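You operate a simulated robot arm through the tools that you are given. There is no shell and no other tool. Be economical: measure what you need, move in short steps, check, and stop when the job is done.

You run a simulated two-armed robot. Do the job below in one go: nothing can be reset, and whatever is moved stays where it is left.

TASK
Put the brown test puck on top of the white spool. Put two of the white label blocks from the top of the narrow white belt on the top of the long steel table by the wall. Take the grey test puck from the top of the left steel table and leave it on the thin yellow card. Press the grey teach button on the middle line two times. Put two of the yellow cloths from the top of the middle line belt on the top of the rear belt. Any order will do.

It is judged by the outcome, as a careful person would: the job done as asked, and still so three seconds after it is handed in. It fails if anything else is knocked over, pushed out of place, dropped, spilled or broken. Flat cloth is picked up by pressing the open fingertips on it (5 to 10 N) and closing them slowly along it; thin cloth reads only 2 to 8 mm in the jaws.

THE ROBOT
Two 7-joint arms with four-finger grippers on one trunk, on a base that drives. Base frame: it is fixed to the floor where the robot stands at the start and does not move with it; the origin is under the middle of the robot, x ahead of it, y to its left, z up. Lengths are in mm, angles in degrees, forces in N, time in s.
The left shoulder is at the start at [40, 181, 1030], the right one opposite. With the tool pointing down near the work surface each hand reaches from about 100 to 680 mm from the robot's upright axis, wherever it stands, measured 20 degrees to its own side. Places, roughly: brown test puck [500, -250, 250]; grey teach button on the middle line [400, -4000, 900]; grey test puck [500, -2750, 750]; thin yellow card [750, -3250, 750]; top of the long steel table by the wall [600, 1400, 800]; top of the rear belt [400, -6200, 700]; white label block [750, -1750, 750]; white spool (6x6x5 cm) [800, -3500, 800]; yellow cloth (10x7x3 cm) [900, -4300, 800]. Payload 3.67 kg a hand.
Tool frame (each hand has its own): the origin (TCP) lies between the finger pads and is the grasp point; the fingertips stand 28 mm ahead of it; z points along the fingers, y is the line along which they close. The gripper opens to 112 mm. The gripper's body begins 73 mm behind the TCP.
Orientation is told as [roll, pitch, yaw] about the base's x, y, z axes, in that order, counted from this pose: with the fingers straight down and closing along the base's y, the tool's x points along the base's -x, its y along +y and its z along -z.

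THE INTERFACE
- The arms move only by the tool send_rows. It takes "left_steps", "right_steps" or both (then of equal length, played together; a hand with none holds still); each is a list of rows, each an object of numbers (a shift or turn left out is 0, a gripper value left out holds the last): "tx", "ty", "tz": the shift along the tool's x, y, z in mm; "rx", "ry", "rz": the turn, a rotation vector about the tool's x, y, z in degrees; "claw": the closure in counts, from 0 (fully open) to 255 (shut). In form: [{"tx": .., "ty": .., "tz": .., "rx": .., "ry": .., "rz": .., "claw": ..}, ...]. A call has 1 to 10 rows; each row is the pose to reach, as a shift and turn from the pose commanded when the call began, along the tool's axes at that moment. Rows are played at 5 a second. More than 50 mm and 8.6 degrees between two rows, or a gripper value outside its range, and nothing of the call is played. Where a pose cannot be reached the arm comes as near as it can. A force on the tool above 40 N (or 10 N above the force at the start of the call, whichever is more), or a blocked arm, ends the call early, and 0.2 s more pass. Each finger halts on what it meets, pressing with about 25 N; the grip force reading is that of the motor and also rises with nothing between the fingers. The clock runs only during rows and for 0.2 s after the last one: add rows that repeat a pose to give the fingers time. The reply holds the time, the measured pose of the TCP, the force on the tool along the base axes, the opening and the grip force, in the units named above and with some noise, with the torque about the TCP (base axes, N m) and any sound that the robot's microphone picked up.
- Cameras (640 x 400 px; columns grow to the right, rows downward): "scene" is now at [102.6, -17.6, 1247.4]; the picture's right is [-0.22, -0.98, 0.00], its down [-0.67, 0.15, -0.73] and it looks along [0.71, -0.16, -0.69] (base axes); focal length 269 px, centre (320, 200). "left" rides on the left gripper at [60, 18, -104] in its tool frame; the picture's right is [-0.29, 0.96, 0.00], its down [-0.80, -0.24, -0.55] and it looks along [-0.53, -0.16, 0.83] (tool axes); focal length 234 px, centre (320, 200). "right" rides on the right gripper at [60, -18, -104] in its tool frame; the picture's right is [0.29, 0.96, 0.00], its down [-0.80, 0.24, -0.55] and it looks along [-0.53, 0.16, 0.83] (tool axes); focal length 234 px, centre (320, 200). There is no depth. A picture from a camera that has moved, and an enlarged one, comes with that camera's place and axes in the base frame and with its lens.
- get_image(camera): a new picture of that camera. No time passes.
- raise_lower(by): slides the trunk up (or, below 0, down) by that many mm; the arms and the scene camera ride with it, the base frame stays. It gives what a move gives, with no picture.
- steer(legs): drives the robot by 1 to 6 legs, each [ahead, left, turn to the left] in mm, mm and degrees, along the robot's own axes; the way and the turn of a leg run together, so that a leg with both is an arc; at most 1500 mm and 180 degrees a leg. The arms and the cameras ride along, it lands a little off, and it stops where it bumps. It gives what a move gives.
- pan_tilt(pan, tilt): turns the head with the scene camera to pan (to the left, within 86 degrees either way) and tilt (down, from -29 to 69), counted from straight ahead of the robot. It gives what a move gives.
- close_up(camera, box): a new picture of the part [left, top, right, bottom] of that camera's present view, enlarged. No time passes.
- hand_in(): hands the job in; it is judged then, once.

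Go step by step. Nothing tells you exact positions but the pictures and the camera data: compare them with the known pose of the tool, close in by small moves and look again before you grip or let go. The budget is 196 turns and 184 pictures, counting those below and the enlarged ones. Unless the task says otherwise, let go and move clear before handing in.

The tools are called as name(argument=value, ...) on one line, values as JSON. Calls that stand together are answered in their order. send_rows: Moves the arms, as the interface text tells. Its arguments: {"type":"object","properties":{"left_steps":{"type":"array"},"right_steps":{"type":"array"}},"required":[]} The other tools are called the same way: raise_lower (by) slides the trunk up or down; steer (legs) drives the base; pan_tilt (pan, tilt) turns the head that bears the scene camera; get_image (camera) takes a picture; close_up (camera, box) takes an enlarged picture of a part of a camera's view; hand_in () hands the job in.

At the start:

```text
time: 0.0
left_eef_pos: [505.8, -19.0, 1000.5]
left_tcp_rot: [0.0, 0.1, 0.1]
left_wrist_force: [-0.6, -0.2, 0.8]
left_wrist_torque: [0.01, 0.0, -0.01]
left_width: 112.1
left_grip_force: 0.0
right_eef_pos: [260.0, -235.2, 593.9]
right_tcp_rot: [0.0, 0.0, 0.2]
right_wrist_force: [0.7, 0.4, -0.9]
right_wrist_torque: [-0.01, -0.02, 0.0]
right_width: 112.0
right_grip_force: 0.1
trunk travel left (down, up): [-150.0, 364.0]
robot x, y, heading: [-1.4, -2.0, -0.0]
head pan, tilt: [-12.5, 43.3]
```

scene: 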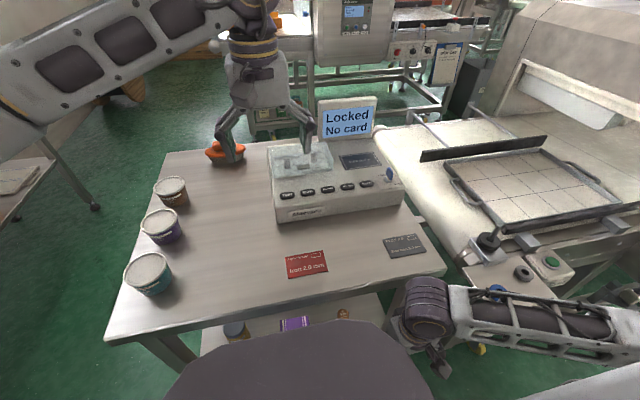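
right: 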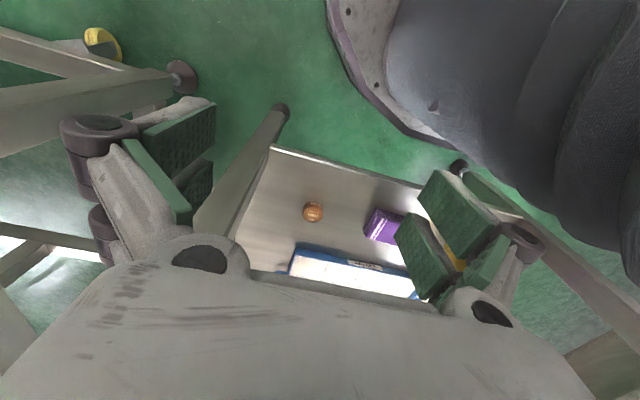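
left: 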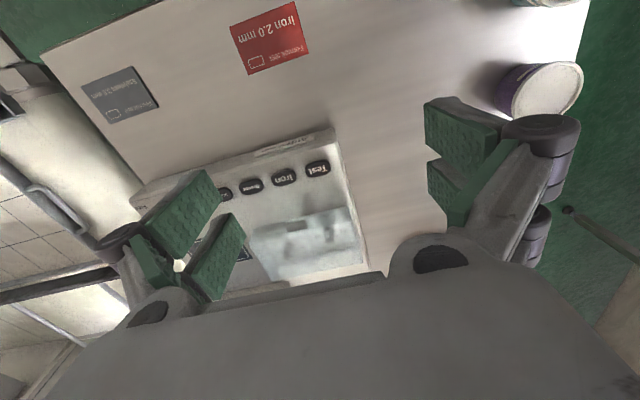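

I see the lab table ahead, with the brown puck on a low shelf under its front edge near [485, -182, 310]. First I'll look closer and survey what lies to the right.

close_up(camera="right", box=[220, 120, 460, 300])

pan_tilt(pan=-75, tilt=20)

get_image(camera="scene")

```text
2.22 times, centred on (340, 210) of right
camera zoom: at [201.4, -253.5, 698.2], right [-0.29, 0.96, 0.0], down [0.8, 0.24, 0.55], along [0.53, 0.16, -0.83], focal length 520 px, centre (276, 178)
```

zoom: 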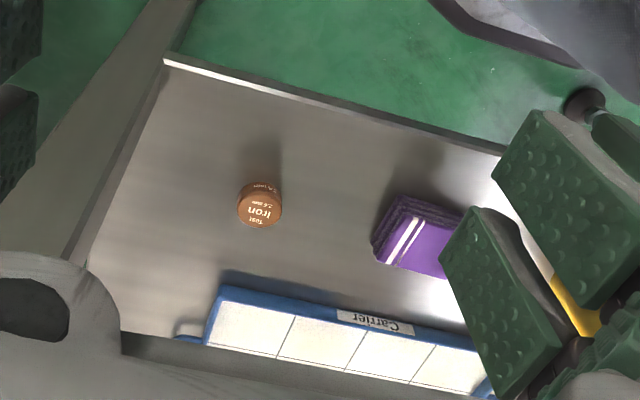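

```text
time: 1.3
left_eef_pos: [505.3, -18.3, 1000.1]
left_tcp_rot: [0.0, 0.0, -0.1]
left_wrist_force: [0.2, -0.6, 0.4]
left_wrist_torque: [0.01, 0.01, 0.02]
left_width: 112.1
left_grip_force: 0.0
right_eef_pos: [259.6, -235.7, 593.9]
right_tcp_rot: [0.0, -0.1, 0.1]
right_wrist_force: [-0.7, 0.7, -0.5]
right_wrist_torque: [0.02, -0.02, -0.03]
right_width: 112.1
right_grip_force: 0.1
trunk travel left (down, up): [-150.0, 364.0]
robot x, y, heading: [-0.9, -0.2, -0.1]
head pan, tilt: [-75.0, 20.0]
```

```text
179 pictures are left
camera scene: at [46.1, -89.7, 1283.6], right [-0.97, -0.26, 0.0], down [-0.09, 0.33, -0.94], along [0.24, -0.91, -0.34], focal length 269 px, centre (320, 200)
```

scene: 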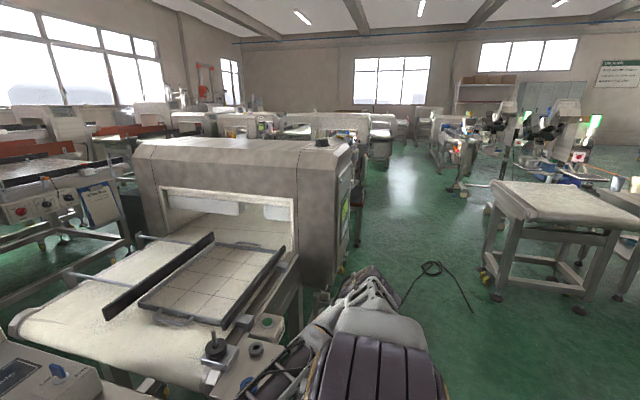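

The aisle to the right is open. Before lowering the trunk I'll raise and retract the left hand, so it clears the tester.

send_rows(left_steps=[{"tz": -40}, {"tz": -80}, {"tz": -120}, {"tz": -150}, {"tz": -150, "tx": 45}, {"tz": -150, "tx": 90}, {"tz": -150, "tx": 135}, {"tz": -150, "tx": 180}, {"tz": -150, "tx": 180}])

pan_tilt(pan=-25, tilt=60)

get_image(camera="scene")

```text
time: 3.3
left_eef_pos: [326.2, -17.6, 1150.0]
left_tcp_rot: [0.0, 0.1, 0.0]
left_wrist_force: [-0.4, -0.9, 0.3]
left_wrist_torque: [0.0, 0.01, 0.01]
left_width: 112.0
left_grip_force: 0.1
right_eef_pos: [259.9, -234.4, 593.5]
right_tcp_rot: [-0.1, 0.0, 0.1]
right_wrist_force: [0.2, 0.0, -0.4]
right_wrist_torque: [0.0, 0.04, -0.01]
right_width: 111.8
right_grip_force: 0.1
trunk travel left (down, up): [-150.0, 364.0]
robot x, y, heading: [-3.8, 1.0, -0.1]
head pan, tilt: [-75.0, 20.0]
```

```text
time: 4.5
left_eef_pos: [325.4, -17.3, 1148.9]
left_tcp_rot: [0.0, 0.0, 0.1]
left_wrist_force: [1.1, 0.8, -0.1]
left_wrist_torque: [0.0, 0.0, -0.02]
left_width: 112.0
left_grip_force: 0.0
right_eef_pos: [259.8, -235.2, 593.0]
right_tcp_rot: [0.0, 0.0, 0.0]
right_wrist_force: [1.1, -0.4, 0.0]
right_wrist_torque: [-0.04, 0.0, 0.01]
right_width: 112.2
right_grip_force: 0.0
trunk travel left (down, up): [-150.0, 364.0]
robot x, y, heading: [1.6, 2.1, 0.0]
head pan, tilt: [-25.0, 60.0]
```

```text
178 pictures are left
camera scene: at [82.3, -28.1, 1225.5], right [-0.42, -0.91, 0.0], down [-0.78, 0.37, -0.5], along [0.45, -0.21, -0.87], focal length 269 px, centre (320, 200)
```

scene: 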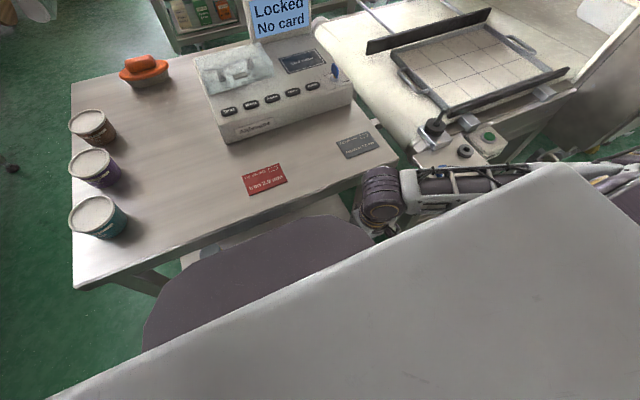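

Triangulation puts the tabletop at z≈757 with its front edge at x≈355, and the puck at about [485, -182, 310] on the shelf below. I'll back off a bit, lower the trunk, and look again.

steer(legs=[[-80, 0, 0]])

raise_lower(by=-150)

get_image(camera="right")

get_image(camera="scene")

```text
time: 5.6
left_eef_pos: [243.3, -17.1, 1149.9]
left_tcp_rot: [0.1, -0.1, 0.0]
left_wrist_force: [-0.9, 0.6, 1.1]
left_wrist_torque: [0.01, -0.06, 0.0]
left_width: 111.9
left_grip_force: 0.1
right_eef_pos: [179.1, -236.2, 593.9]
right_tcp_rot: [0.0, -0.1, 0.1]
right_wrist_force: [0.6, -0.4, 0.2]
right_wrist_torque: [0.01, -0.05, -0.01]
right_width: 112.0
right_grip_force: 0.0
trunk travel left (down, up): [-150.0, 364.0]
robot x, y, heading: [-80.2, -0.7, -0.2]
head pan, tilt: [-25.0, 60.0]
```

```text
time: 7.3
left_eef_pos: [245.9, -17.1, 1001.8]
left_tcp_rot: [0.0, 0.1, 0.0]
left_wrist_force: [0.6, 0.0, 0.3]
left_wrist_torque: [-0.04, 0.0, -0.02]
left_width: 112.1
left_grip_force: 0.1
right_eef_pos: [179.1, -235.7, 444.7]
right_tcp_rot: [0.1, 0.1, 0.2]
right_wrist_force: [0.4, 0.6, 0.0]
right_wrist_torque: [-0.01, 0.0, -0.02]
right_width: 112.2
right_grip_force: 0.0
trunk travel left (down, up): [0.0, 514.0]
robot x, y, heading: [-80.0, 0.6, 0.0]
head pan, tilt: [-25.0, 60.0]
```

```text
177 pictures are left
camera right: at [120.8, -253.5, 549.1], right [-0.29, 0.96, 0.0], down [0.8, 0.24, 0.55], along [0.53, 0.16, -0.83], focal length 234 px, centre (320, 200)
```

right: 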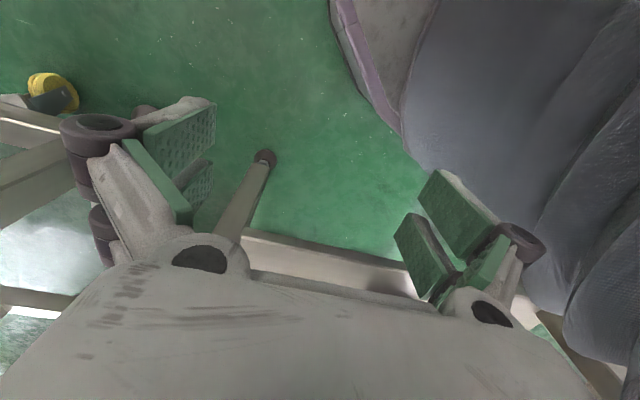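

```text
176 pictures are left
camera scene: at [1.6, -27.9, 1076.3], right [-0.42, -0.91, 0.0], down [-0.78, 0.37, -0.5], along [0.45, -0.21, -0.87], focal length 269 px, centre (320, 200)
```

scene: 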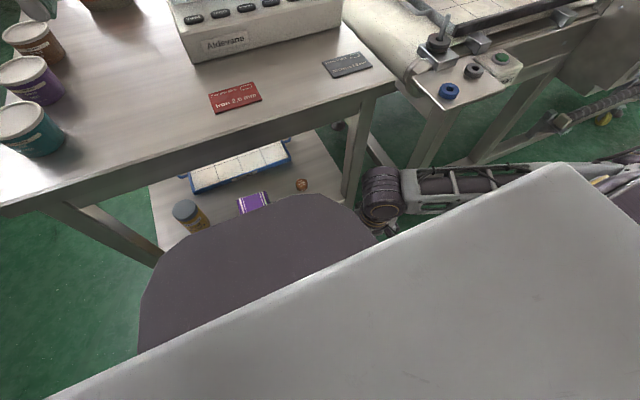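

The puck fits x≈480, y≈-182, z≈310. Next I'll tilt the right hand 45° forward and bring it towards the gap under the table.

send_rows(right_steps=[{"tx": -25, "ty": 9, "ry": -7.5}, {"tx": -50, "ty": 18, "ry": -15}, {"tx": -75, "ty": 27, "ry": -22.5}, {"tx": -100, "ty": 36, "ry": -30}, {"tx": -125, "ty": 45, "ry": -37.5}, {"tx": -150, "ty": 54, "ry": -45}, {"tx": -150, "ty": 54, "ry": -45}])

get_image(camera="right")

get_image(camera="scene")

```text
time: 8.9
left_eef_pos: [245.7, -17.0, 1000.6]
left_tcp_rot: [0.0, 0.0, 0.0]
left_wrist_force: [0.2, 0.3, -0.3]
left_wrist_torque: [0.03, -0.01, -0.01]
left_width: 112.1
left_grip_force: 0.0
right_eef_pos: [329.4, -181.2, 444.0]
right_tcp_rot: [-0.2, -45.1, 0.1]
right_wrist_force: [0.0, 0.8, -0.2]
right_wrist_torque: [-0.02, 0.01, -0.02]
right_width: 111.8
right_grip_force: 0.0
trunk travel left (down, up): [0.0, 514.0]
robot x, y, heading: [-80.7, -1.1, 0.0]
head pan, tilt: [-25.0, 60.0]
```

```text
175 pictures are left
camera right: at [215.2, -199.4, 475.8], right [-0.2, 0.96, -0.2], down [0.17, 0.24, 0.96], along [0.96, 0.16, -0.21], focal length 234 px, centre (320, 200)
```

right: 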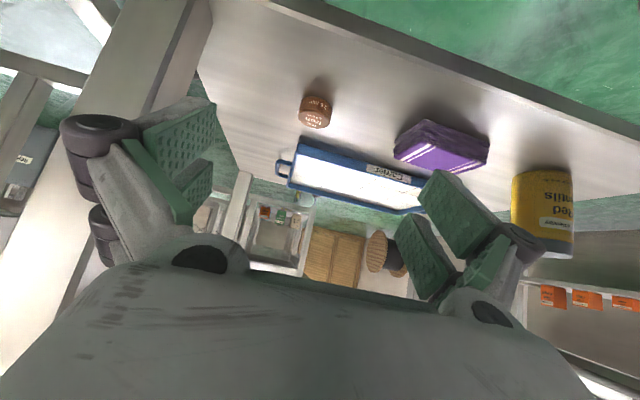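

```text
174 pictures are left
camera scene: at [1.7, -28.0, 1076.3], right [-0.42, -0.91, 0.0], down [-0.79, 0.37, -0.5], along [0.45, -0.21, -0.87], focal length 269 px, centre (320, 200)
```

scene: 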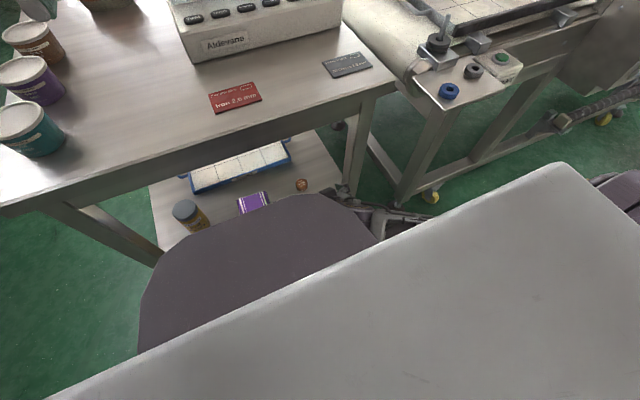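

The two views agree on the puck at about [476, -183, 311]. I'll zoom in for its size and the shelf height.

close_up(camera="right", box=[270, 60, 370, 160])

```text
4.00 times, centred on (320, 110) of right
camera zoom: at [215.2, -199.4, 475.8], right [-0.2, 0.96, -0.2], down [0.17, 0.24, 0.96], along [0.96, 0.16, -0.21], focal length 937 px, centre (320, 560)
```

zoom: 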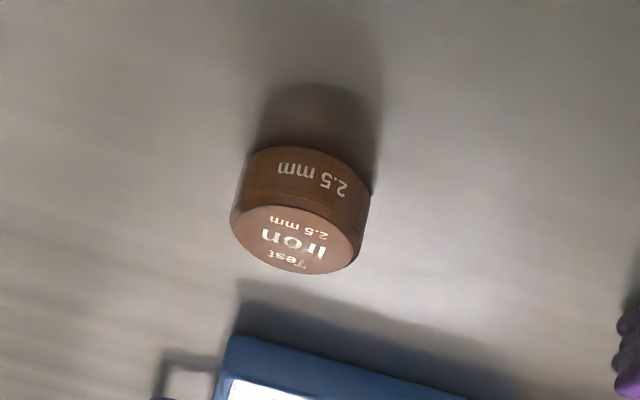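

The puck is about 38 mm wide and 18 mm high, centred near [471, -183, 316]. I'll advance along the tilted axis to a stand-off about 70 mm short of it.

send_rows(right_steps=[{"tz": 32, "tx": -5, "ty": -1}, {"tz": 64, "tx": -10, "ty": -2}, {"tz": 97, "tx": -14.6, "ty": -2}, {"tz": 97, "tx": -14.6, "ty": -2}])

get_image(camera="right")

close_up(camera="scene", box=[240, 140, 400, 240])

```text
time: 9.9
left_eef_pos: [244.8, -17.3, 1000.5]
left_tcp_rot: [0.0, -0.1, -0.1]
left_wrist_force: [-0.6, -0.6, -0.4]
left_wrist_torque: [0.01, -0.03, 0.03]
left_width: 112.2
left_grip_force: 0.1
right_eef_pos: [408.5, -182.1, 385.0]
right_tcp_rot: [0.0, -45.0, 0.2]
right_wrist_force: [0.4, -0.5, 0.1]
right_wrist_torque: [0.0, -0.01, -0.03]
right_width: 112.1
right_grip_force: 0.1
trunk travel left (down, up): [0.0, 514.0]
robot x, y, heading: [-77.9, 3.3, -0.0]
head pan, tilt: [-25.0, 60.0]
```

```text
172 pictures are left
camera right: at [293.9, -200.8, 417.5], right [-0.2, 0.96, -0.2], down [0.17, 0.24, 0.96], along [0.96, 0.16, -0.21], focal length 234 px, centre (320, 200)
```

right: 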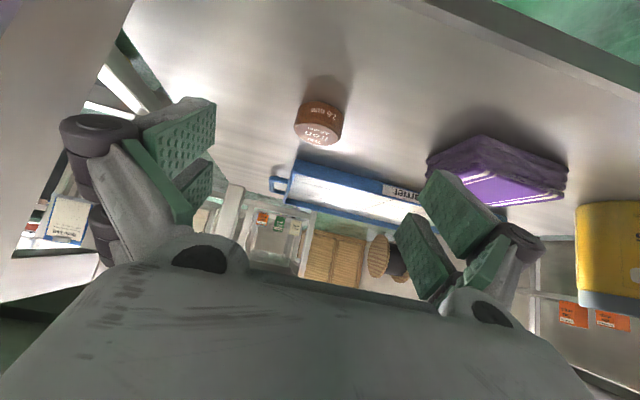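

```text
4.00 times, centred on (320, 190) of scene
camera zoom: at [1.7, -28.0, 1076.3], right [-0.42, -0.91, 0.0], down [-0.79, 0.37, -0.5], along [0.45, -0.21, -0.87], focal length 1077 px, centre (320, 240)
```

zoom: 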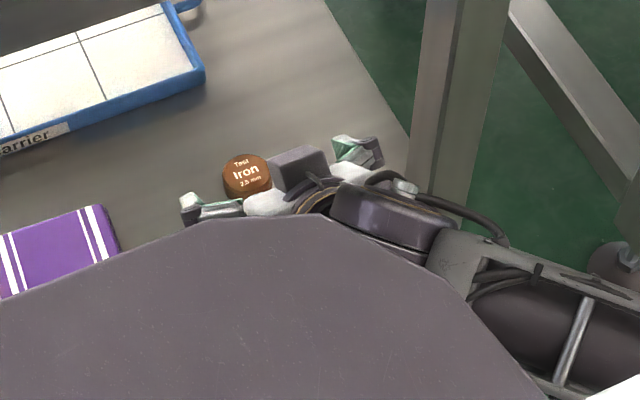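

The puck's top centre resolves to [474, -183, 324] and its diameter to 41 mm. I'm moving in to straddle it.

send_rows(right_steps=[{"tz": 25, "tx": -1.5, "ty": -0.5}, {"tz": 45, "tx": -3, "ty": -1}, {"tz": 60, "tx": -4, "ty": -1}, {"tz": 68, "tx": -4, "ty": -1}, {"tz": 68, "tx": -4, "ty": -1}])

get_image(camera="right")

close_up(camera="scene", box=[240, 140, 400, 240])

```text
time: 11.1
left_eef_pos: [245.1, -16.9, 1000.1]
left_tcp_rot: [0.0, -0.1, 0.0]
left_wrist_force: [0.7, 0.6, -0.5]
left_wrist_torque: [-0.01, 0.04, 0.01]
left_width: 112.2
left_grip_force: 0.1
right_eef_pos: [459.4, -183.7, 340.2]
right_tcp_rot: [0.0, -45.0, 0.1]
right_wrist_force: [0.3, 0.5, -0.1]
right_wrist_torque: [0.0, 0.03, 0.05]
right_width: 112.0
right_grip_force: 0.1
trunk travel left (down, up): [0.0, 514.0]
robot x, y, heading: [-81.0, -0.9, -0.2]
head pan, tilt: [-25.0, 60.0]
```

```text
170 pictures are left
camera right: at [344.5, -202.6, 372.9], right [-0.2, 0.96, -0.2], down [0.17, 0.24, 0.96], along [0.96, 0.16, -0.21], focal length 234 px, centre (320, 200)
```

right: 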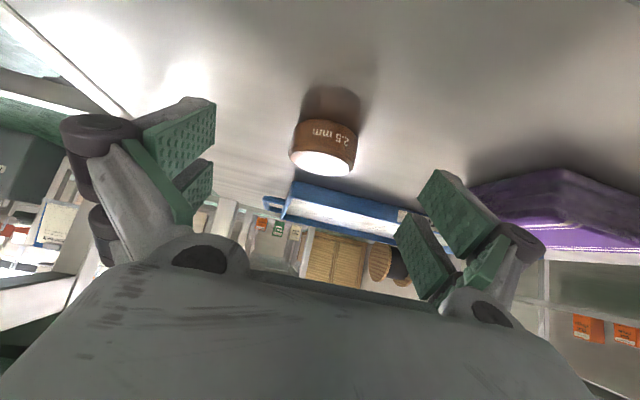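

```text
4.00 times, centred on (320, 190) of scene
camera zoom: at [1.7, -27.9, 1076.3], right [-0.42, -0.91, 0.0], down [-0.79, 0.37, -0.5], along [0.45, -0.21, -0.87], focal length 1077 px, centre (320, 240)
```

zoom: 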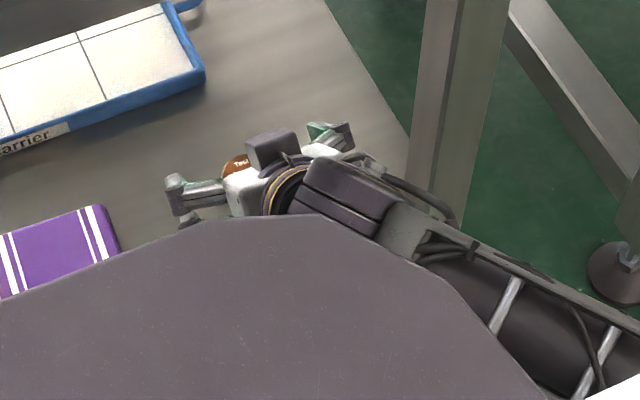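

The puck sits between the fingers. I'll go 6 mm lower and then close gently.

send_rows(right_steps=[{"tz": 3, "tx": 1.3}, {"tz": 6.2, "tx": 2.5}, {"tz": 6.2, "tx": 2.5, "claw": 60}, {"tz": 6.2, "tx": 2.5, "claw": 120}, {"tz": 6.2, "tx": 2.5, "claw": 180}, {"tz": 6.2, "tx": 2.5, "claw": 230}, {"tz": 6.2, "tx": 2.5, "claw": 230}])

get_image(camera="right")

```text
time: 12.7
left_eef_pos: [245.4, -16.2, 1000.9]
left_tcp_rot: [0.0, -0.1, 0.0]
left_wrist_force: [0.2, 0.2, -1.0]
left_wrist_torque: [0.0, 0.0, 0.0]
left_width: 111.9
left_grip_force: 0.0
right_eef_pos: [463.7, -183.4, 337.4]
right_tcp_rot: [-0.1, -45.3, 0.2]
right_wrist_force: [0.5, 0.1, 14.4]
right_wrist_torque: [0.05, -0.18, 0.03]
right_width: 39.2
right_grip_force: 24.9
trunk travel left (down, up): [0.0, 514.0]
robot x, y, heading: [-85.1, -2.4, 0.1]
head pan, tilt: [-25.0, 60.0]
```

```text
168 pictures are left
camera right: at [347.8, -202.3, 368.2], right [-0.2, 0.96, -0.2], down [0.17, 0.24, 0.96], along [0.96, 0.16, -0.21], focal length 234 px, centre (320, 200)
```

right: 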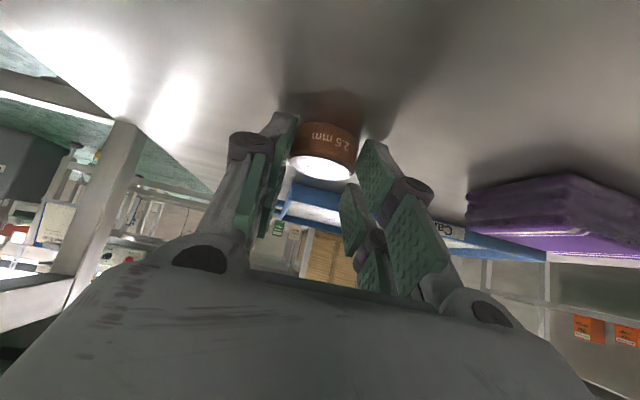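

The puck is gripped at 39 mm, with the tips lightly touching the shelf. I'll lift straight up a little and check.

send_rows(right_steps=[{"tz": -4, "tx": -4}, {"tz": -14, "tx": -14}, {"tz": -28, "tx": -28}, {"tz": -35, "tx": -35}, {"tz": -35, "tx": -35}])

get_image(camera="right")

```text
time: 13.9
left_eef_pos: [245.4, -17.7, 1001.0]
left_tcp_rot: [0.1, 0.0, 0.0]
left_wrist_force: [-0.8, -0.3, 0.0]
left_wrist_torque: [0.01, 0.01, 0.01]
left_width: 112.2
left_grip_force: 0.0
right_eef_pos: [461.0, -184.7, 385.8]
right_tcp_rot: [0.0, -45.0, 0.1]
right_wrist_force: [-0.1, -0.2, -0.1]
right_wrist_torque: [-0.02, -0.03, -0.01]
right_width: 38.8
right_grip_force: 24.7
trunk travel left (down, up): [0.0, 514.0]
robot x, y, heading: [-78.5, -1.1, -0.3]
head pan, tilt: [-25.0, 60.0]
```

```text
167 pictures are left
camera right: at [347.0, -202.4, 415.7], right [-0.2, 0.96, -0.2], down [0.17, 0.24, 0.96], along [0.96, 0.16, -0.21], focal length 234 px, centre (320, 200)
```

right: 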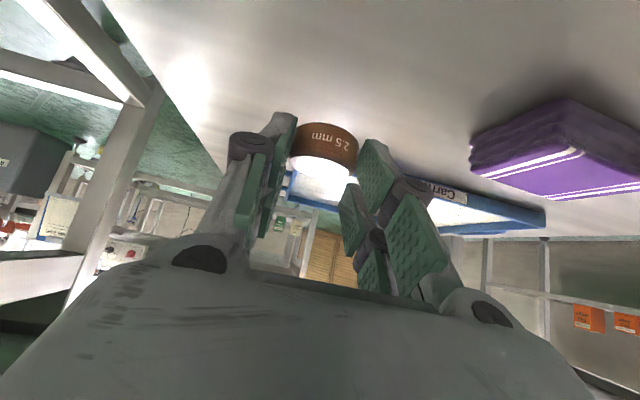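

The puck is held securely. I'll back away from the table, raise the trunk, and then look down the aisle.

steer(legs=[[-200, 0, 0]])

raise_lower(by=400)

pan_tilt(pan=-60, tilt=25)

get_image(camera="scene")

```text
time: 15.6
left_eef_pos: [42.8, -17.8, 1001.0]
left_tcp_rot: [0.0, -0.1, 0.0]
left_wrist_force: [-0.5, -0.5, 1.0]
left_wrist_torque: [-0.01, -0.01, 0.01]
left_width: 112.0
left_grip_force: 0.1
right_eef_pos: [260.2, -182.7, 384.7]
right_tcp_rot: [0.0, -45.0, 0.1]
right_wrist_force: [-0.2, -0.3, -0.2]
right_wrist_torque: [0.04, -0.02, -0.02]
right_width: 38.8
right_grip_force: 25.3
trunk travel left (down, up): [0.0, 514.0]
robot x, y, heading: [-278.7, -2.3, 0.0]
head pan, tilt: [-25.0, 60.0]
```

```text
time: 19.4
left_eef_pos: [43.8, -17.8, 1399.3]
left_tcp_rot: [-0.1, 0.0, 0.0]
left_wrist_force: [-0.6, -0.6, 0.1]
left_wrist_torque: [0.01, -0.01, -0.03]
left_width: 111.9
left_grip_force: 0.2
right_eef_pos: [261.1, -183.0, 781.8]
right_tcp_rot: [0.0, -44.9, 0.1]
right_wrist_force: [0.2, 0.2, -0.5]
right_wrist_torque: [0.01, 0.02, -0.03]
right_width: 38.7
right_grip_force: 24.8
trunk travel left (down, up): [-400.0, 114.0]
robot x, y, heading: [-280.1, -0.7, 0.1]
head pan, tilt: [-25.0, 60.0]
```

```text
time: 20.4
left_eef_pos: [43.2, -16.5, 1399.9]
left_tcp_rot: [0.0, 0.0, 0.0]
left_wrist_force: [-0.1, -0.4, 0.6]
left_wrist_torque: [-0.02, 0.01, -0.01]
left_width: 112.2
left_grip_force: 0.1
right_eef_pos: [260.7, -184.4, 783.9]
right_tcp_rot: [0.1, -45.0, 0.1]
right_wrist_force: [-0.2, -0.8, -0.1]
right_wrist_torque: [0.0, 0.01, 0.02]
right_width: 38.6
right_grip_force: 25.3
trunk travel left (down, up): [-400.0, 114.0]
robot x, y, heading: [-282.5, 1.5, -0.3]
head pan, tilt: [-60.0, 25.0]
```

```text
166 pictures are left
camera scene: at [-213.4, -79.5, 1524.8], right [-0.87, -0.5, 0.0], down [-0.21, 0.37, -0.91], along [0.45, -0.78, -0.42], focal length 269 px, centre (320, 200)
```

scene: 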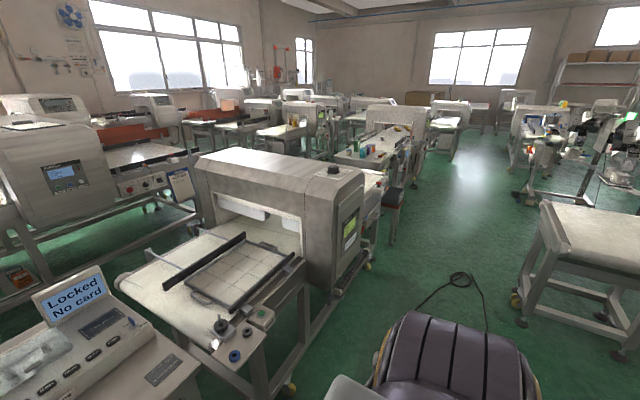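

I'll pull the right hand in further, then slide down the aisle to the right and look at the stations.

send_rows(right_steps=[{"tz": -25, "tx": 25}, {"tz": -50, "tx": 50}, {"tz": -70, "tx": 70}, {"tz": -70, "tx": 70}])

steer(legs=[[0, -1300, 0]])

get_image(camera="scene")

```text
time: 21.4
left_eef_pos: [45.5, -17.0, 1400.1]
left_tcp_rot: [0.0, 0.0, 0.0]
left_wrist_force: [-0.2, 0.2, -0.6]
left_wrist_torque: [0.0, 0.02, 0.02]
left_width: 112.1
left_grip_force: 0.1
right_eef_pos: [161.6, -184.2, 782.4]
right_tcp_rot: [0.0, -44.9, 0.0]
right_wrist_force: [0.6, -0.3, -0.3]
right_wrist_torque: [0.0, 0.0, -0.03]
right_width: 38.8
right_grip_force: 25.2
trunk travel left (down, up): [-400.0, 114.0]
robot x, y, heading: [-280.7, -1.5, 0.2]
head pan, tilt: [-60.0, 25.0]
```

```text
time: 28.1
left_eef_pos: [44.7, -1320.1, 1398.8]
left_tcp_rot: [0.0, 0.1, 0.1]
left_wrist_force: [-0.6, -0.1, -0.5]
left_wrist_torque: [-0.01, -0.01, -0.01]
left_width: 111.9
left_grip_force: 0.0
right_eef_pos: [161.9, -1487.4, 781.8]
right_tcp_rot: [0.1, -44.9, 0.1]
right_wrist_force: [-0.4, 0.7, -0.6]
right_wrist_torque: [0.04, 0.01, -0.01]
right_width: 38.5
right_grip_force: 24.8
trunk travel left (down, up): [-400.0, 114.0]
robot x, y, heading: [-277.6, -1303.4, 0.3]
head pan, tilt: [-60.0, 25.0]
```

```text
165 pictures are left
camera scene: at [-212.8, -1382.5, 1524.9], right [-0.87, -0.5, 0.0], down [-0.21, 0.37, -0.91], along [0.45, -0.78, -0.42], focal length 269 px, centre (320, 200)
```

scene: 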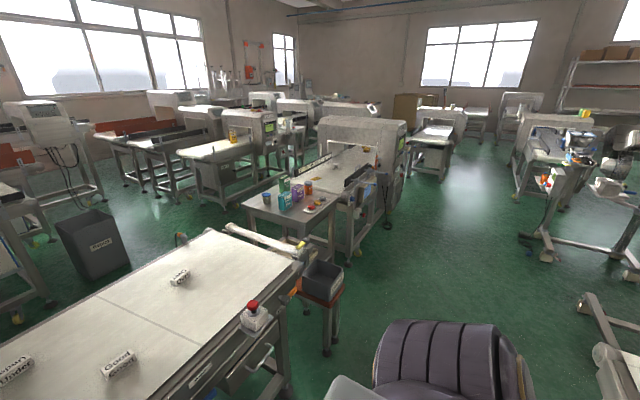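

I can see the label blocks on the narrow white belt, with the left steel table beyond it and then the middle line. I'll zoom in on that table.

close_up(camera="scene", box=[220, 100, 440, 240])

pan_tilt(pan=-20, tilt=35)

get_image(camera="scene")

```text
2.86 times, centred on (330, 170) of scene
camera zoom: at [-212.8, -1382.5, 1524.9], right [-0.87, -0.5, 0.0], down [-0.21, 0.37, -0.91], along [0.45, -0.78, -0.42], focal length 769 px, centre (291, 286)
```

zoom: 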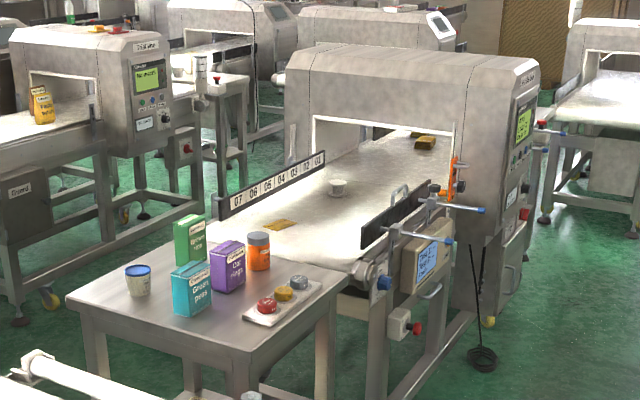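

```text
time: 29.2
left_eef_pos: [44.8, -1318.7, 1398.4]
left_tcp_rot: [0.0, -0.1, 0.1]
left_wrist_force: [-0.2, 0.6, -0.6]
left_wrist_torque: [0.05, 0.01, -0.02]
left_width: 112.0
left_grip_force: 0.0
right_eef_pos: [163.2, -1487.3, 781.5]
right_tcp_rot: [0.0, -45.0, 0.1]
right_wrist_force: [0.5, 0.4, 0.5]
right_wrist_torque: [-0.01, -0.02, -0.02]
right_width: 38.5
right_grip_force: 25.0
trunk travel left (down, up): [-400.0, 114.0]
robot x, y, heading: [-281.2, -1302.1, -0.1]
head pan, tilt: [-20.0, 35.0]
```

```text
163 pictures are left
camera scene: at [-176.2, -1333.0, 1509.1], right [-0.34, -0.94, 0.0], down [-0.54, 0.2, -0.82], along [0.77, -0.28, -0.57], focal length 269 px, centre (320, 200)
```

scene: 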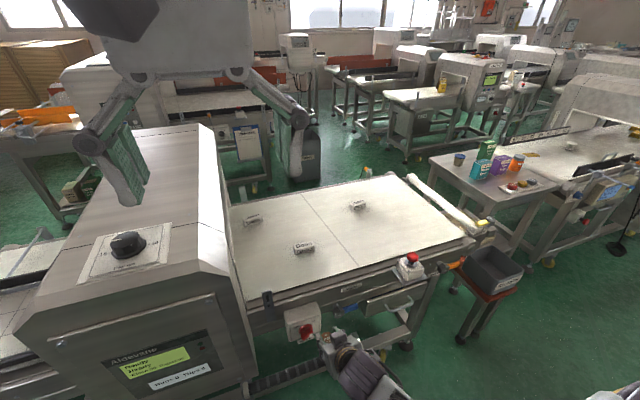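

I now have a clear view of the layout. I'll raise the trunk so the hands clear the bin, tuck the right hand in a little, and drive on to the left steel table.

send_rows(right_steps=[{"tz": -20, "tx": 20}, {"tz": -35, "tx": 35}, {"tz": -35, "tx": 35}])

raise_lower(by=110)

steer(legs=[[0, -1450, 0]])

pan_tilt(pan=-15, tilt=40)

get_image(camera="scene")

```text
time: 30.0
left_eef_pos: [46.1, -1320.6, 1399.2]
left_tcp_rot: [0.0, 0.1, 0.1]
left_wrist_force: [-1.0, 0.6, 0.2]
left_wrist_torque: [0.0, 0.0, 0.0]
left_width: 112.0
left_grip_force: 0.0
right_eef_pos: [113.1, -1487.9, 782.5]
right_tcp_rot: [0.0, -45.0, 0.2]
right_wrist_force: [-0.2, 0.0, 0.5]
right_wrist_torque: [-0.04, -0.04, 0.02]
right_width: 38.5
right_grip_force: 24.6
trunk travel left (down, up): [-400.0, 114.0]
robot x, y, heading: [-283.5, -1304.7, -0.1]
head pan, tilt: [-20.0, 35.0]
```

```text
time: 31.4
left_eef_pos: [45.0, -1320.2, 1510.4]
left_tcp_rot: [0.0, 0.0, 0.1]
left_wrist_force: [0.7, 0.0, 0.2]
left_wrist_torque: [0.03, 0.02, 0.01]
left_width: 111.8
left_grip_force: 0.0
right_eef_pos: [113.1, -1487.3, 893.6]
right_tcp_rot: [-0.1, -45.0, 0.1]
right_wrist_force: [-1.0, 0.2, -1.4]
right_wrist_torque: [-0.02, 0.02, 0.0]
right_width: 38.4
right_grip_force: 25.0
trunk travel left (down, up): [-510.0, 4.0]
robot x, y, heading: [-280.8, -1304.9, 0.2]
head pan, tilt: [-20.0, 35.0]
```

```text
time: 38.8
left_eef_pos: [35.3, -2762.3, 1509.1]
left_tcp_rot: [0.1, 0.1, -0.7]
left_wrist_force: [-0.3, 0.5, -0.4]
left_wrist_torque: [-0.01, 0.0, -0.02]
left_width: 112.0
left_grip_force: 0.0
right_eef_pos: [101.2, -2931.0, 892.6]
right_tcp_rot: [-0.1, -45.1, -0.7]
right_wrist_force: [0.1, 0.1, -0.8]
right_wrist_torque: [-0.04, 0.02, 0.0]
right_width: 38.0
right_grip_force: 25.2
trunk travel left (down, up): [-510.0, 4.0]
robot x, y, heading: [-295.2, -2743.4, -0.9]
head pan, tilt: [-20.0, 35.0]
```

```text
time: 39.5
left_eef_pos: [35.2, -2763.2, 1509.4]
left_tcp_rot: [0.0, 0.1, -0.9]
left_wrist_force: [-0.6, -0.1, 0.0]
left_wrist_torque: [-0.02, 0.02, 0.01]
left_width: 112.2
left_grip_force: 0.0
right_eef_pos: [101.5, -2930.2, 892.0]
right_tcp_rot: [0.1, -45.0, -0.7]
right_wrist_force: [-1.0, -0.2, -0.5]
right_wrist_torque: [0.0, -0.01, 0.0]
right_width: 38.3
right_grip_force: 25.4
trunk travel left (down, up): [-510.0, 4.0]
robot x, y, heading: [-287.9, -2739.6, -0.9]
head pan, tilt: [-15.0, 40.0]
```

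```text
162 pictures are left
camera scene: at [-186.3, -2764.3, 1611.6], right [-0.27, -0.96, 0.0], down [-0.62, 0.17, -0.77], along [0.74, -0.21, -0.64], focal length 269 px, centre (320, 200)
```

scene: 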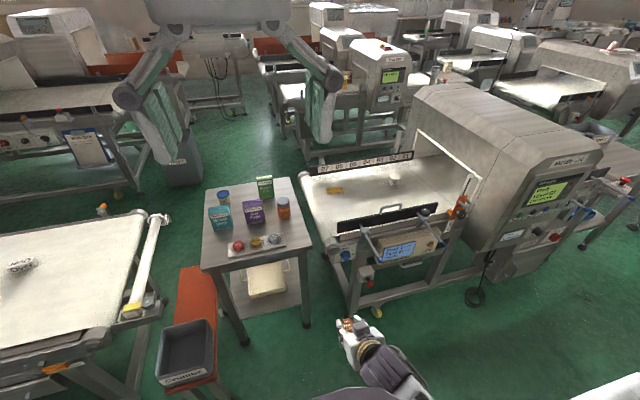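

The grey puck is the right-hand one of three on a small rack. The spool, at about [778, -3448], stands on the middle line belt, behind a black rail. I'll raise the right hand, line up with the spool and look before going in.

send_rows(right_steps=[{"tz": -22, "tx": -22}, {"tz": -44, "tx": -44}, {"tz": -66, "tx": -66}, {"tz": -66, "tx": -66}])

steer(legs=[[0, -530, 0.9]])

pan_tilt(pan=-10, tilt=45)

get_image(camera="scene")

```text
time: 40.5
left_eef_pos: [35.7, -2761.5, 1508.3]
left_tcp_rot: [0.0, 0.1, -0.8]
left_wrist_force: [0.3, 0.1, -1.0]
left_wrist_torque: [-0.02, 0.0, -0.01]
left_width: 112.3
left_grip_force: 0.0
right_eef_pos: [101.4, -2931.1, 985.6]
right_tcp_rot: [0.0, -45.0, -0.6]
right_wrist_force: [0.1, -0.7, -0.6]
right_wrist_torque: [0.02, 0.02, -0.01]
right_width: 38.2
right_grip_force: 25.4
trunk travel left (down, up): [-510.0, 4.0]
robot x, y, heading: [-293.4, -2739.2, -0.7]
head pan, tilt: [-15.0, 40.0]
```

```text
time: 43.6
left_eef_pos: [34.8, -3289.6, 1508.0]
left_tcp_rot: [0.0, 0.0, 0.2]
left_wrist_force: [0.1, 1.2, 0.3]
left_wrist_torque: [-0.03, 0.0, 0.01]
left_width: 112.0
left_grip_force: 0.1
right_eef_pos: [101.8, -3458.2, 985.8]
right_tcp_rot: [-0.1, -45.1, 0.4]
right_wrist_force: [-0.3, -0.3, -0.7]
right_wrist_torque: [0.01, 0.03, -0.02]
right_width: 37.9
right_grip_force: 24.9
trunk travel left (down, up): [-510.0, 4.0]
robot x, y, heading: [-295.4, -3276.6, 0.3]
head pan, tilt: [-15.0, 40.0]
```

```text
time: 44.3
left_eef_pos: [32.4, -3291.6, 1510.8]
left_tcp_rot: [0.0, -0.1, 0.2]
left_wrist_force: [-0.4, 0.1, -0.6]
left_wrist_torque: [-0.02, 0.02, 0.02]
left_width: 112.2
left_grip_force: 0.0
right_eef_pos: [101.2, -3458.7, 985.3]
right_tcp_rot: [0.0, -45.0, 0.2]
right_wrist_force: [-0.7, -0.5, 0.1]
right_wrist_torque: [0.01, 0.02, 0.03]
right_width: 38.0
right_grip_force: 25.0
trunk travel left (down, up): [-510.0, 4.0]
robot x, y, heading: [-292.4, -3275.7, 0.3]
head pan, tilt: [-10.0, 45.0]
```

```text
161 pictures are left
camera scene: at [-190.9, -3288.5, 1604.3], right [-0.17, -0.99, 0.0], down [-0.7, 0.12, -0.71], along [0.7, -0.12, -0.71], focal length 269 px, centre (320, 200)
```

scene: 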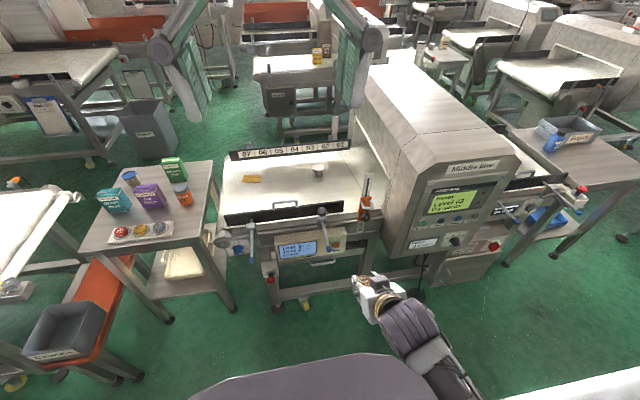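

The spool is near [790, -3456] and roughly in line with the right hand. I'll drive ahead with the hand held high above the rail.

steer(legs=[[380, 0, -0.2]])

get_image(camera="scene")

get_image(camera="right")

```text
time: 46.7
left_eef_pos: [408.3, -3290.2, 1510.5]
left_tcp_rot: [0.0, -0.1, 0.0]
left_wrist_force: [-0.3, 0.0, -0.4]
left_wrist_torque: [0.02, 0.0, 0.03]
left_width: 112.0
left_grip_force: 0.1
right_eef_pos: [476.5, -3458.8, 985.5]
right_tcp_rot: [0.0, -45.1, 0.2]
right_wrist_force: [0.2, 0.6, 0.1]
right_wrist_torque: [0.03, -0.01, 0.02]
right_width: 38.1
right_grip_force: 25.1
trunk travel left (down, up): [-510.0, 4.0]
robot x, y, heading: [86.9, -3275.0, -0.1]
head pan, tilt: [-10.0, 45.0]
```

```text
160 pictures are left
camera scene: at [184.5, -3288.0, 1604.4], right [-0.17, -0.98, 0.0], down [-0.7, 0.12, -0.71], along [0.7, -0.12, -0.71], focal length 269 px, centre (320, 200)
```

scene: 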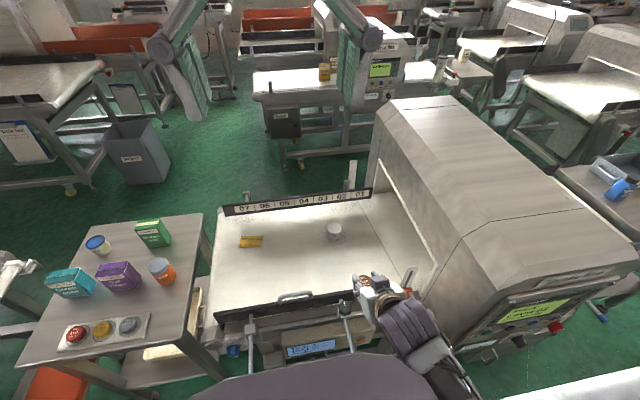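

```text
159 pictures are left
camera right: at [362.1, -3477.0, 1017.8], right [-0.21, 0.96, -0.2], down [0.17, 0.24, 0.96], along [0.96, 0.16, -0.21], focal length 234 px, centre (320, 200)
```

right: 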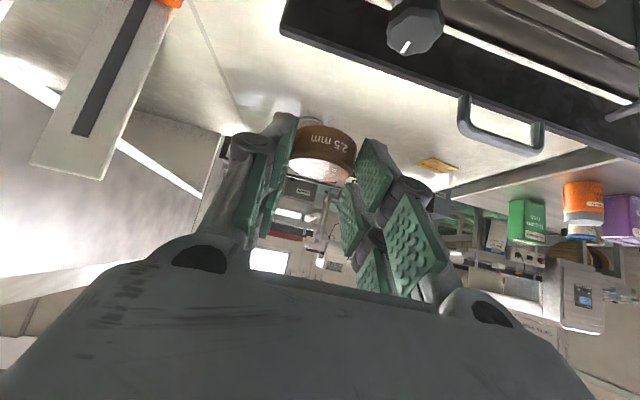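

I'll zoom in on the spool from here.

close_up(camera="scene", box=[270, 190, 430, 290])

```text
4.00 times, centred on (350, 240) of scene
camera zoom: at [184.5, -3288.0, 1604.4], right [-0.17, -0.98, 0.0], down [-0.7, 0.12, -0.71], along [0.7, -0.12, -0.71], focal length 1077 px, centre (200, 40)
```

zoom: 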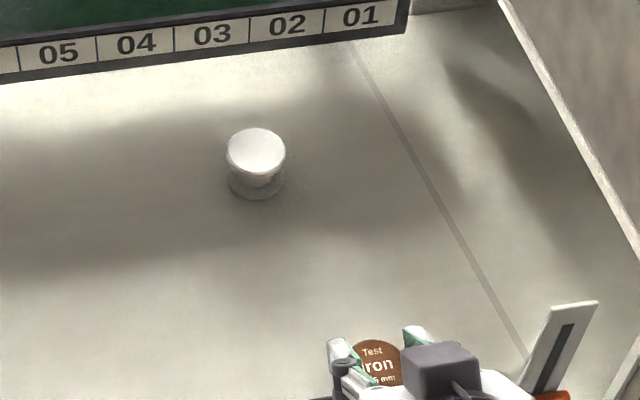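

The spool top lies somewhere around x≈800–815, y≈-3452. I'll extend the hand over the belt towards it, then compare puck and spool directly in the pictures.

send_rows(right_steps=[{"tx": -21, "tz": 29}, {"tx": -42, "tz": 58}, {"tx": -63, "tz": 87}, {"tx": -84, "tz": 116}, {"tx": -105, "tz": 145}, {"tx": -127, "tz": 175}, {"tx": -149, "tz": 205}, {"tx": -149, "tz": 205}])

close_up(camera="scene", box=[250, 180, 430, 300])

get_image(camera="right")

```text
time: 48.5
left_eef_pos: [410.1, -3290.3, 1509.3]
left_tcp_rot: [0.0, -0.1, 0.0]
left_wrist_force: [0.4, -0.1, 0.0]
left_wrist_torque: [0.03, 0.0, 0.0]
left_width: 112.0
left_grip_force: 0.0
right_eef_pos: [727.4, -3458.9, 946.2]
right_tcp_rot: [-0.1, -45.0, 0.1]
right_wrist_force: [0.1, -1.3, -0.7]
right_wrist_torque: [0.03, 0.0, -0.01]
right_width: 37.9
right_grip_force: 25.4
trunk travel left (down, up): [-510.0, 4.0]
robot x, y, heading: [83.8, -3271.1, 0.1]
head pan, tilt: [-10.0, 45.0]
```

```text
3.33 times, centred on (340, 240) of scene
camera zoom: at [185.5, -3288.1, 1604.4], right [-0.17, -0.98, 0.0], down [-0.7, 0.12, -0.71], along [0.7, -0.12, -0.71], focal length 897 px, centre (253, 67)
```

zoom: 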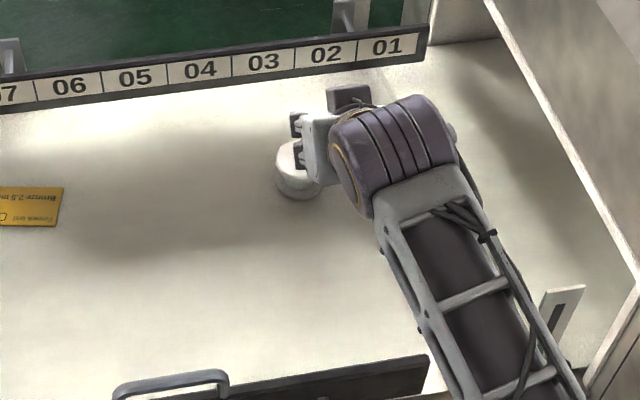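

```text
156 pictures are left
camera right: at [613.4, -3476.4, 977.0], right [-0.21, 0.96, -0.2], down [0.17, 0.24, 0.96], along [0.96, 0.16, -0.21], focal length 234 px, centre (320, 200)
```

right: 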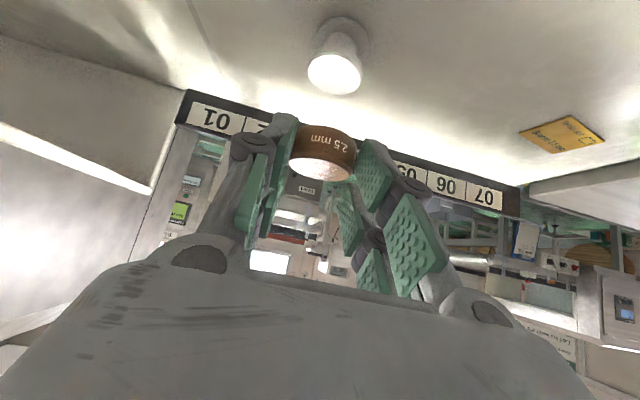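

The spool top comes out near [815, -3455, 800]. I'll close in diagonally to sit just above and short of it, then recheck.

send_rows(right_steps=[{"tz": 28, "ty": 1.5}, {"tz": 56, "ty": 3}, {"tz": 85, "ty": 4.5}, {"tz": 85, "ty": 4.5}])

close_up(camera="scene", box=[250, 180, 430, 300])

get_image(camera="right")

```text
time: 49.5
left_eef_pos: [411.1, -3290.0, 1508.8]
left_tcp_rot: [0.1, 0.0, 0.1]
left_wrist_force: [-0.1, -0.3, -1.0]
left_wrist_torque: [0.01, -0.01, -0.03]
left_width: 111.9
left_grip_force: 0.0
right_eef_pos: [788.2, -3453.1, 886.8]
right_tcp_rot: [0.0, -45.0, 0.1]
right_wrist_force: [0.7, -0.9, -1.2]
right_wrist_torque: [0.01, 0.01, 0.01]
right_width: 37.5
right_grip_force: 25.1
trunk travel left (down, up): [-510.0, 4.0]
robot x, y, heading: [84.1, -3276.7, 0.0]
head pan, tilt: [-10.0, 45.0]
```

```text
3.33 times, centred on (340, 240) of scene
camera zoom: at [186.4, -3288.0, 1604.3], right [-0.17, -0.98, 0.0], down [-0.7, 0.12, -0.71], along [0.7, -0.12, -0.71], focal length 897 px, centre (253, 67)
```

zoom: 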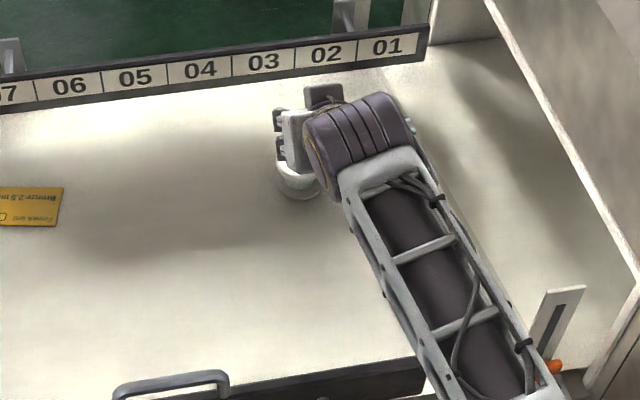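

```text
154 pictures are left
camera right: at [673.8, -3472.1, 917.6], right [-0.21, 0.96, -0.2], down [0.17, 0.24, 0.96], along [0.96, 0.16, -0.21], focal length 234 px, centre (320, 200)
```

right: 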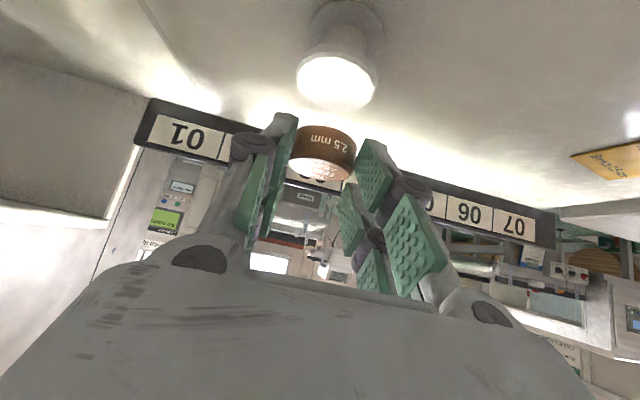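

I'll zoom in on the hand camera to pin down the spool and the puck.

close_up(camera="right", box=[250, 0, 410, 200])

```text
2.00 times, centred on (330, 100) of right
camera zoom: at [673.8, -3472.1, 917.6], right [-0.21, 0.96, -0.2], down [0.17, 0.24, 0.96], along [0.96, 0.16, -0.21], focal length 468 px, centre (300, 400)
```

zoom: 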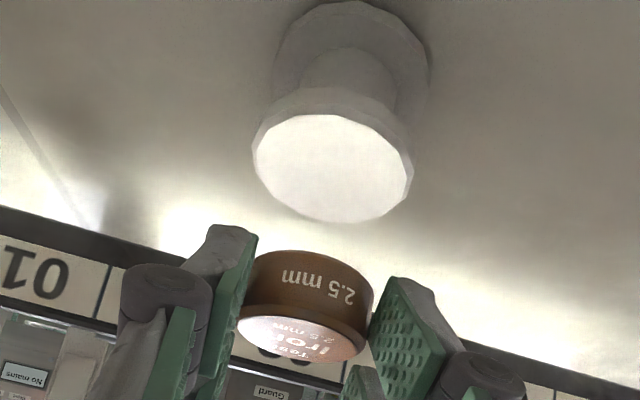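

Best estimate for the spool top is [820, -3453, 798]. I'll move 21 mm forward and then go down to hover just above it.

send_rows(right_steps=[{"tx": -14.8, "tz": 14.8}, {"tx": -4.2, "tz": 25.4}, {"tx": 6.4, "tz": 36}, {"tx": 12, "tz": 41.6}, {"tx": 12, "tz": 41.6}])

close_up(camera="right", box=[250, 0, 410, 200])

close_up(camera="scene", box=[290, 190, 390, 260])

```text
time: 50.7
left_eef_pos: [409.9, -3290.6, 1509.4]
left_tcp_rot: [0.0, 0.0, 0.0]
left_wrist_force: [0.2, -0.2, 0.1]
left_wrist_torque: [-0.02, -0.02, 0.01]
left_width: 112.1
left_grip_force: 0.1
right_eef_pos: [809.6, -3453.6, 847.5]
right_tcp_rot: [0.0, -44.9, 0.1]
right_wrist_force: [0.5, 0.1, 0.6]
right_wrist_torque: [0.0, 0.0, 0.03]
right_width: 37.5
right_grip_force: 25.8
trunk travel left (down, up): [-510.0, 4.0]
robot x, y, heading: [85.5, -3275.0, 0.1]
head pan, tilt: [-10.0, 45.0]
```

```text
2.00 times, centred on (330, 100) of right
camera zoom: at [694.7, -3472.1, 879.8], right [-0.21, 0.96, -0.2], down [0.17, 0.24, 0.96], along [0.96, 0.16, -0.21], focal length 468 px, centre (300, 400)
```

zoom: 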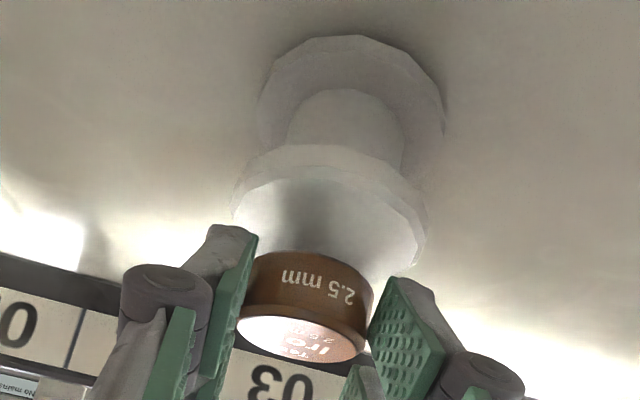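

```text
5.71 times, centred on (340, 225) of scene
camera zoom: at [186.2, -3288.0, 1604.3], right [-0.17, -0.98, 0.0], down [-0.7, 0.12, -0.71], along [0.7, -0.12, -0.71], focal length 1538 px, centre (206, 57)
```

zoom: 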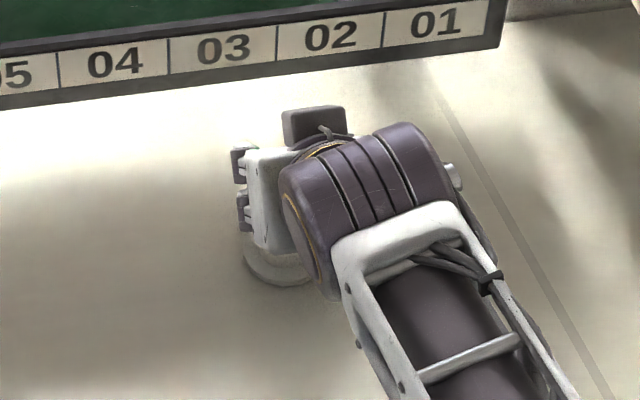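

The puck is nearly over the spool's centre. I'm lowering gradually and watching the force.

send_rows(right_steps=[{"tx": 0.5, "tz": 6}, {"tx": 4, "tz": 9.8}, {"tx": 7, "tz": 12.8}, {"tx": 7, "tz": 12.8}])

close_up(camera="right", box=[250, 0, 410, 200])

```text
time: 51.7
left_eef_pos: [407.3, -3290.4, 1510.2]
left_tcp_rot: [-0.1, -0.2, 0.0]
left_wrist_force: [-0.7, 0.1, 0.2]
left_wrist_torque: [0.01, 0.01, 0.0]
left_width: 112.0
left_grip_force: 0.1
right_eef_pos: [814.0, -3452.9, 840.9]
right_tcp_rot: [0.0, -45.6, 0.1]
right_wrist_force: [2.7, -2.4, 26.4]
right_wrist_torque: [-0.08, -0.32, 0.03]
right_width: 37.8
right_grip_force: 25.1
trunk travel left (down, up): [-510.0, 4.0]
robot x, y, heading: [83.6, -3272.7, 0.1]
head pan, tilt: [-10.0, 45.0]
```

```text
2.00 times, centred on (330, 100) of right
camera zoom: at [699.3, -3472.0, 870.9], right [-0.2, 0.96, -0.21], down [0.16, 0.24, 0.96], along [0.97, 0.16, -0.2], focal length 468 px, centre (300, 400)
```

zoom: 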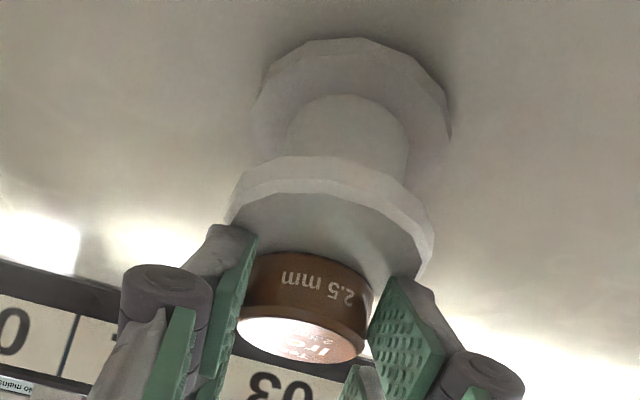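

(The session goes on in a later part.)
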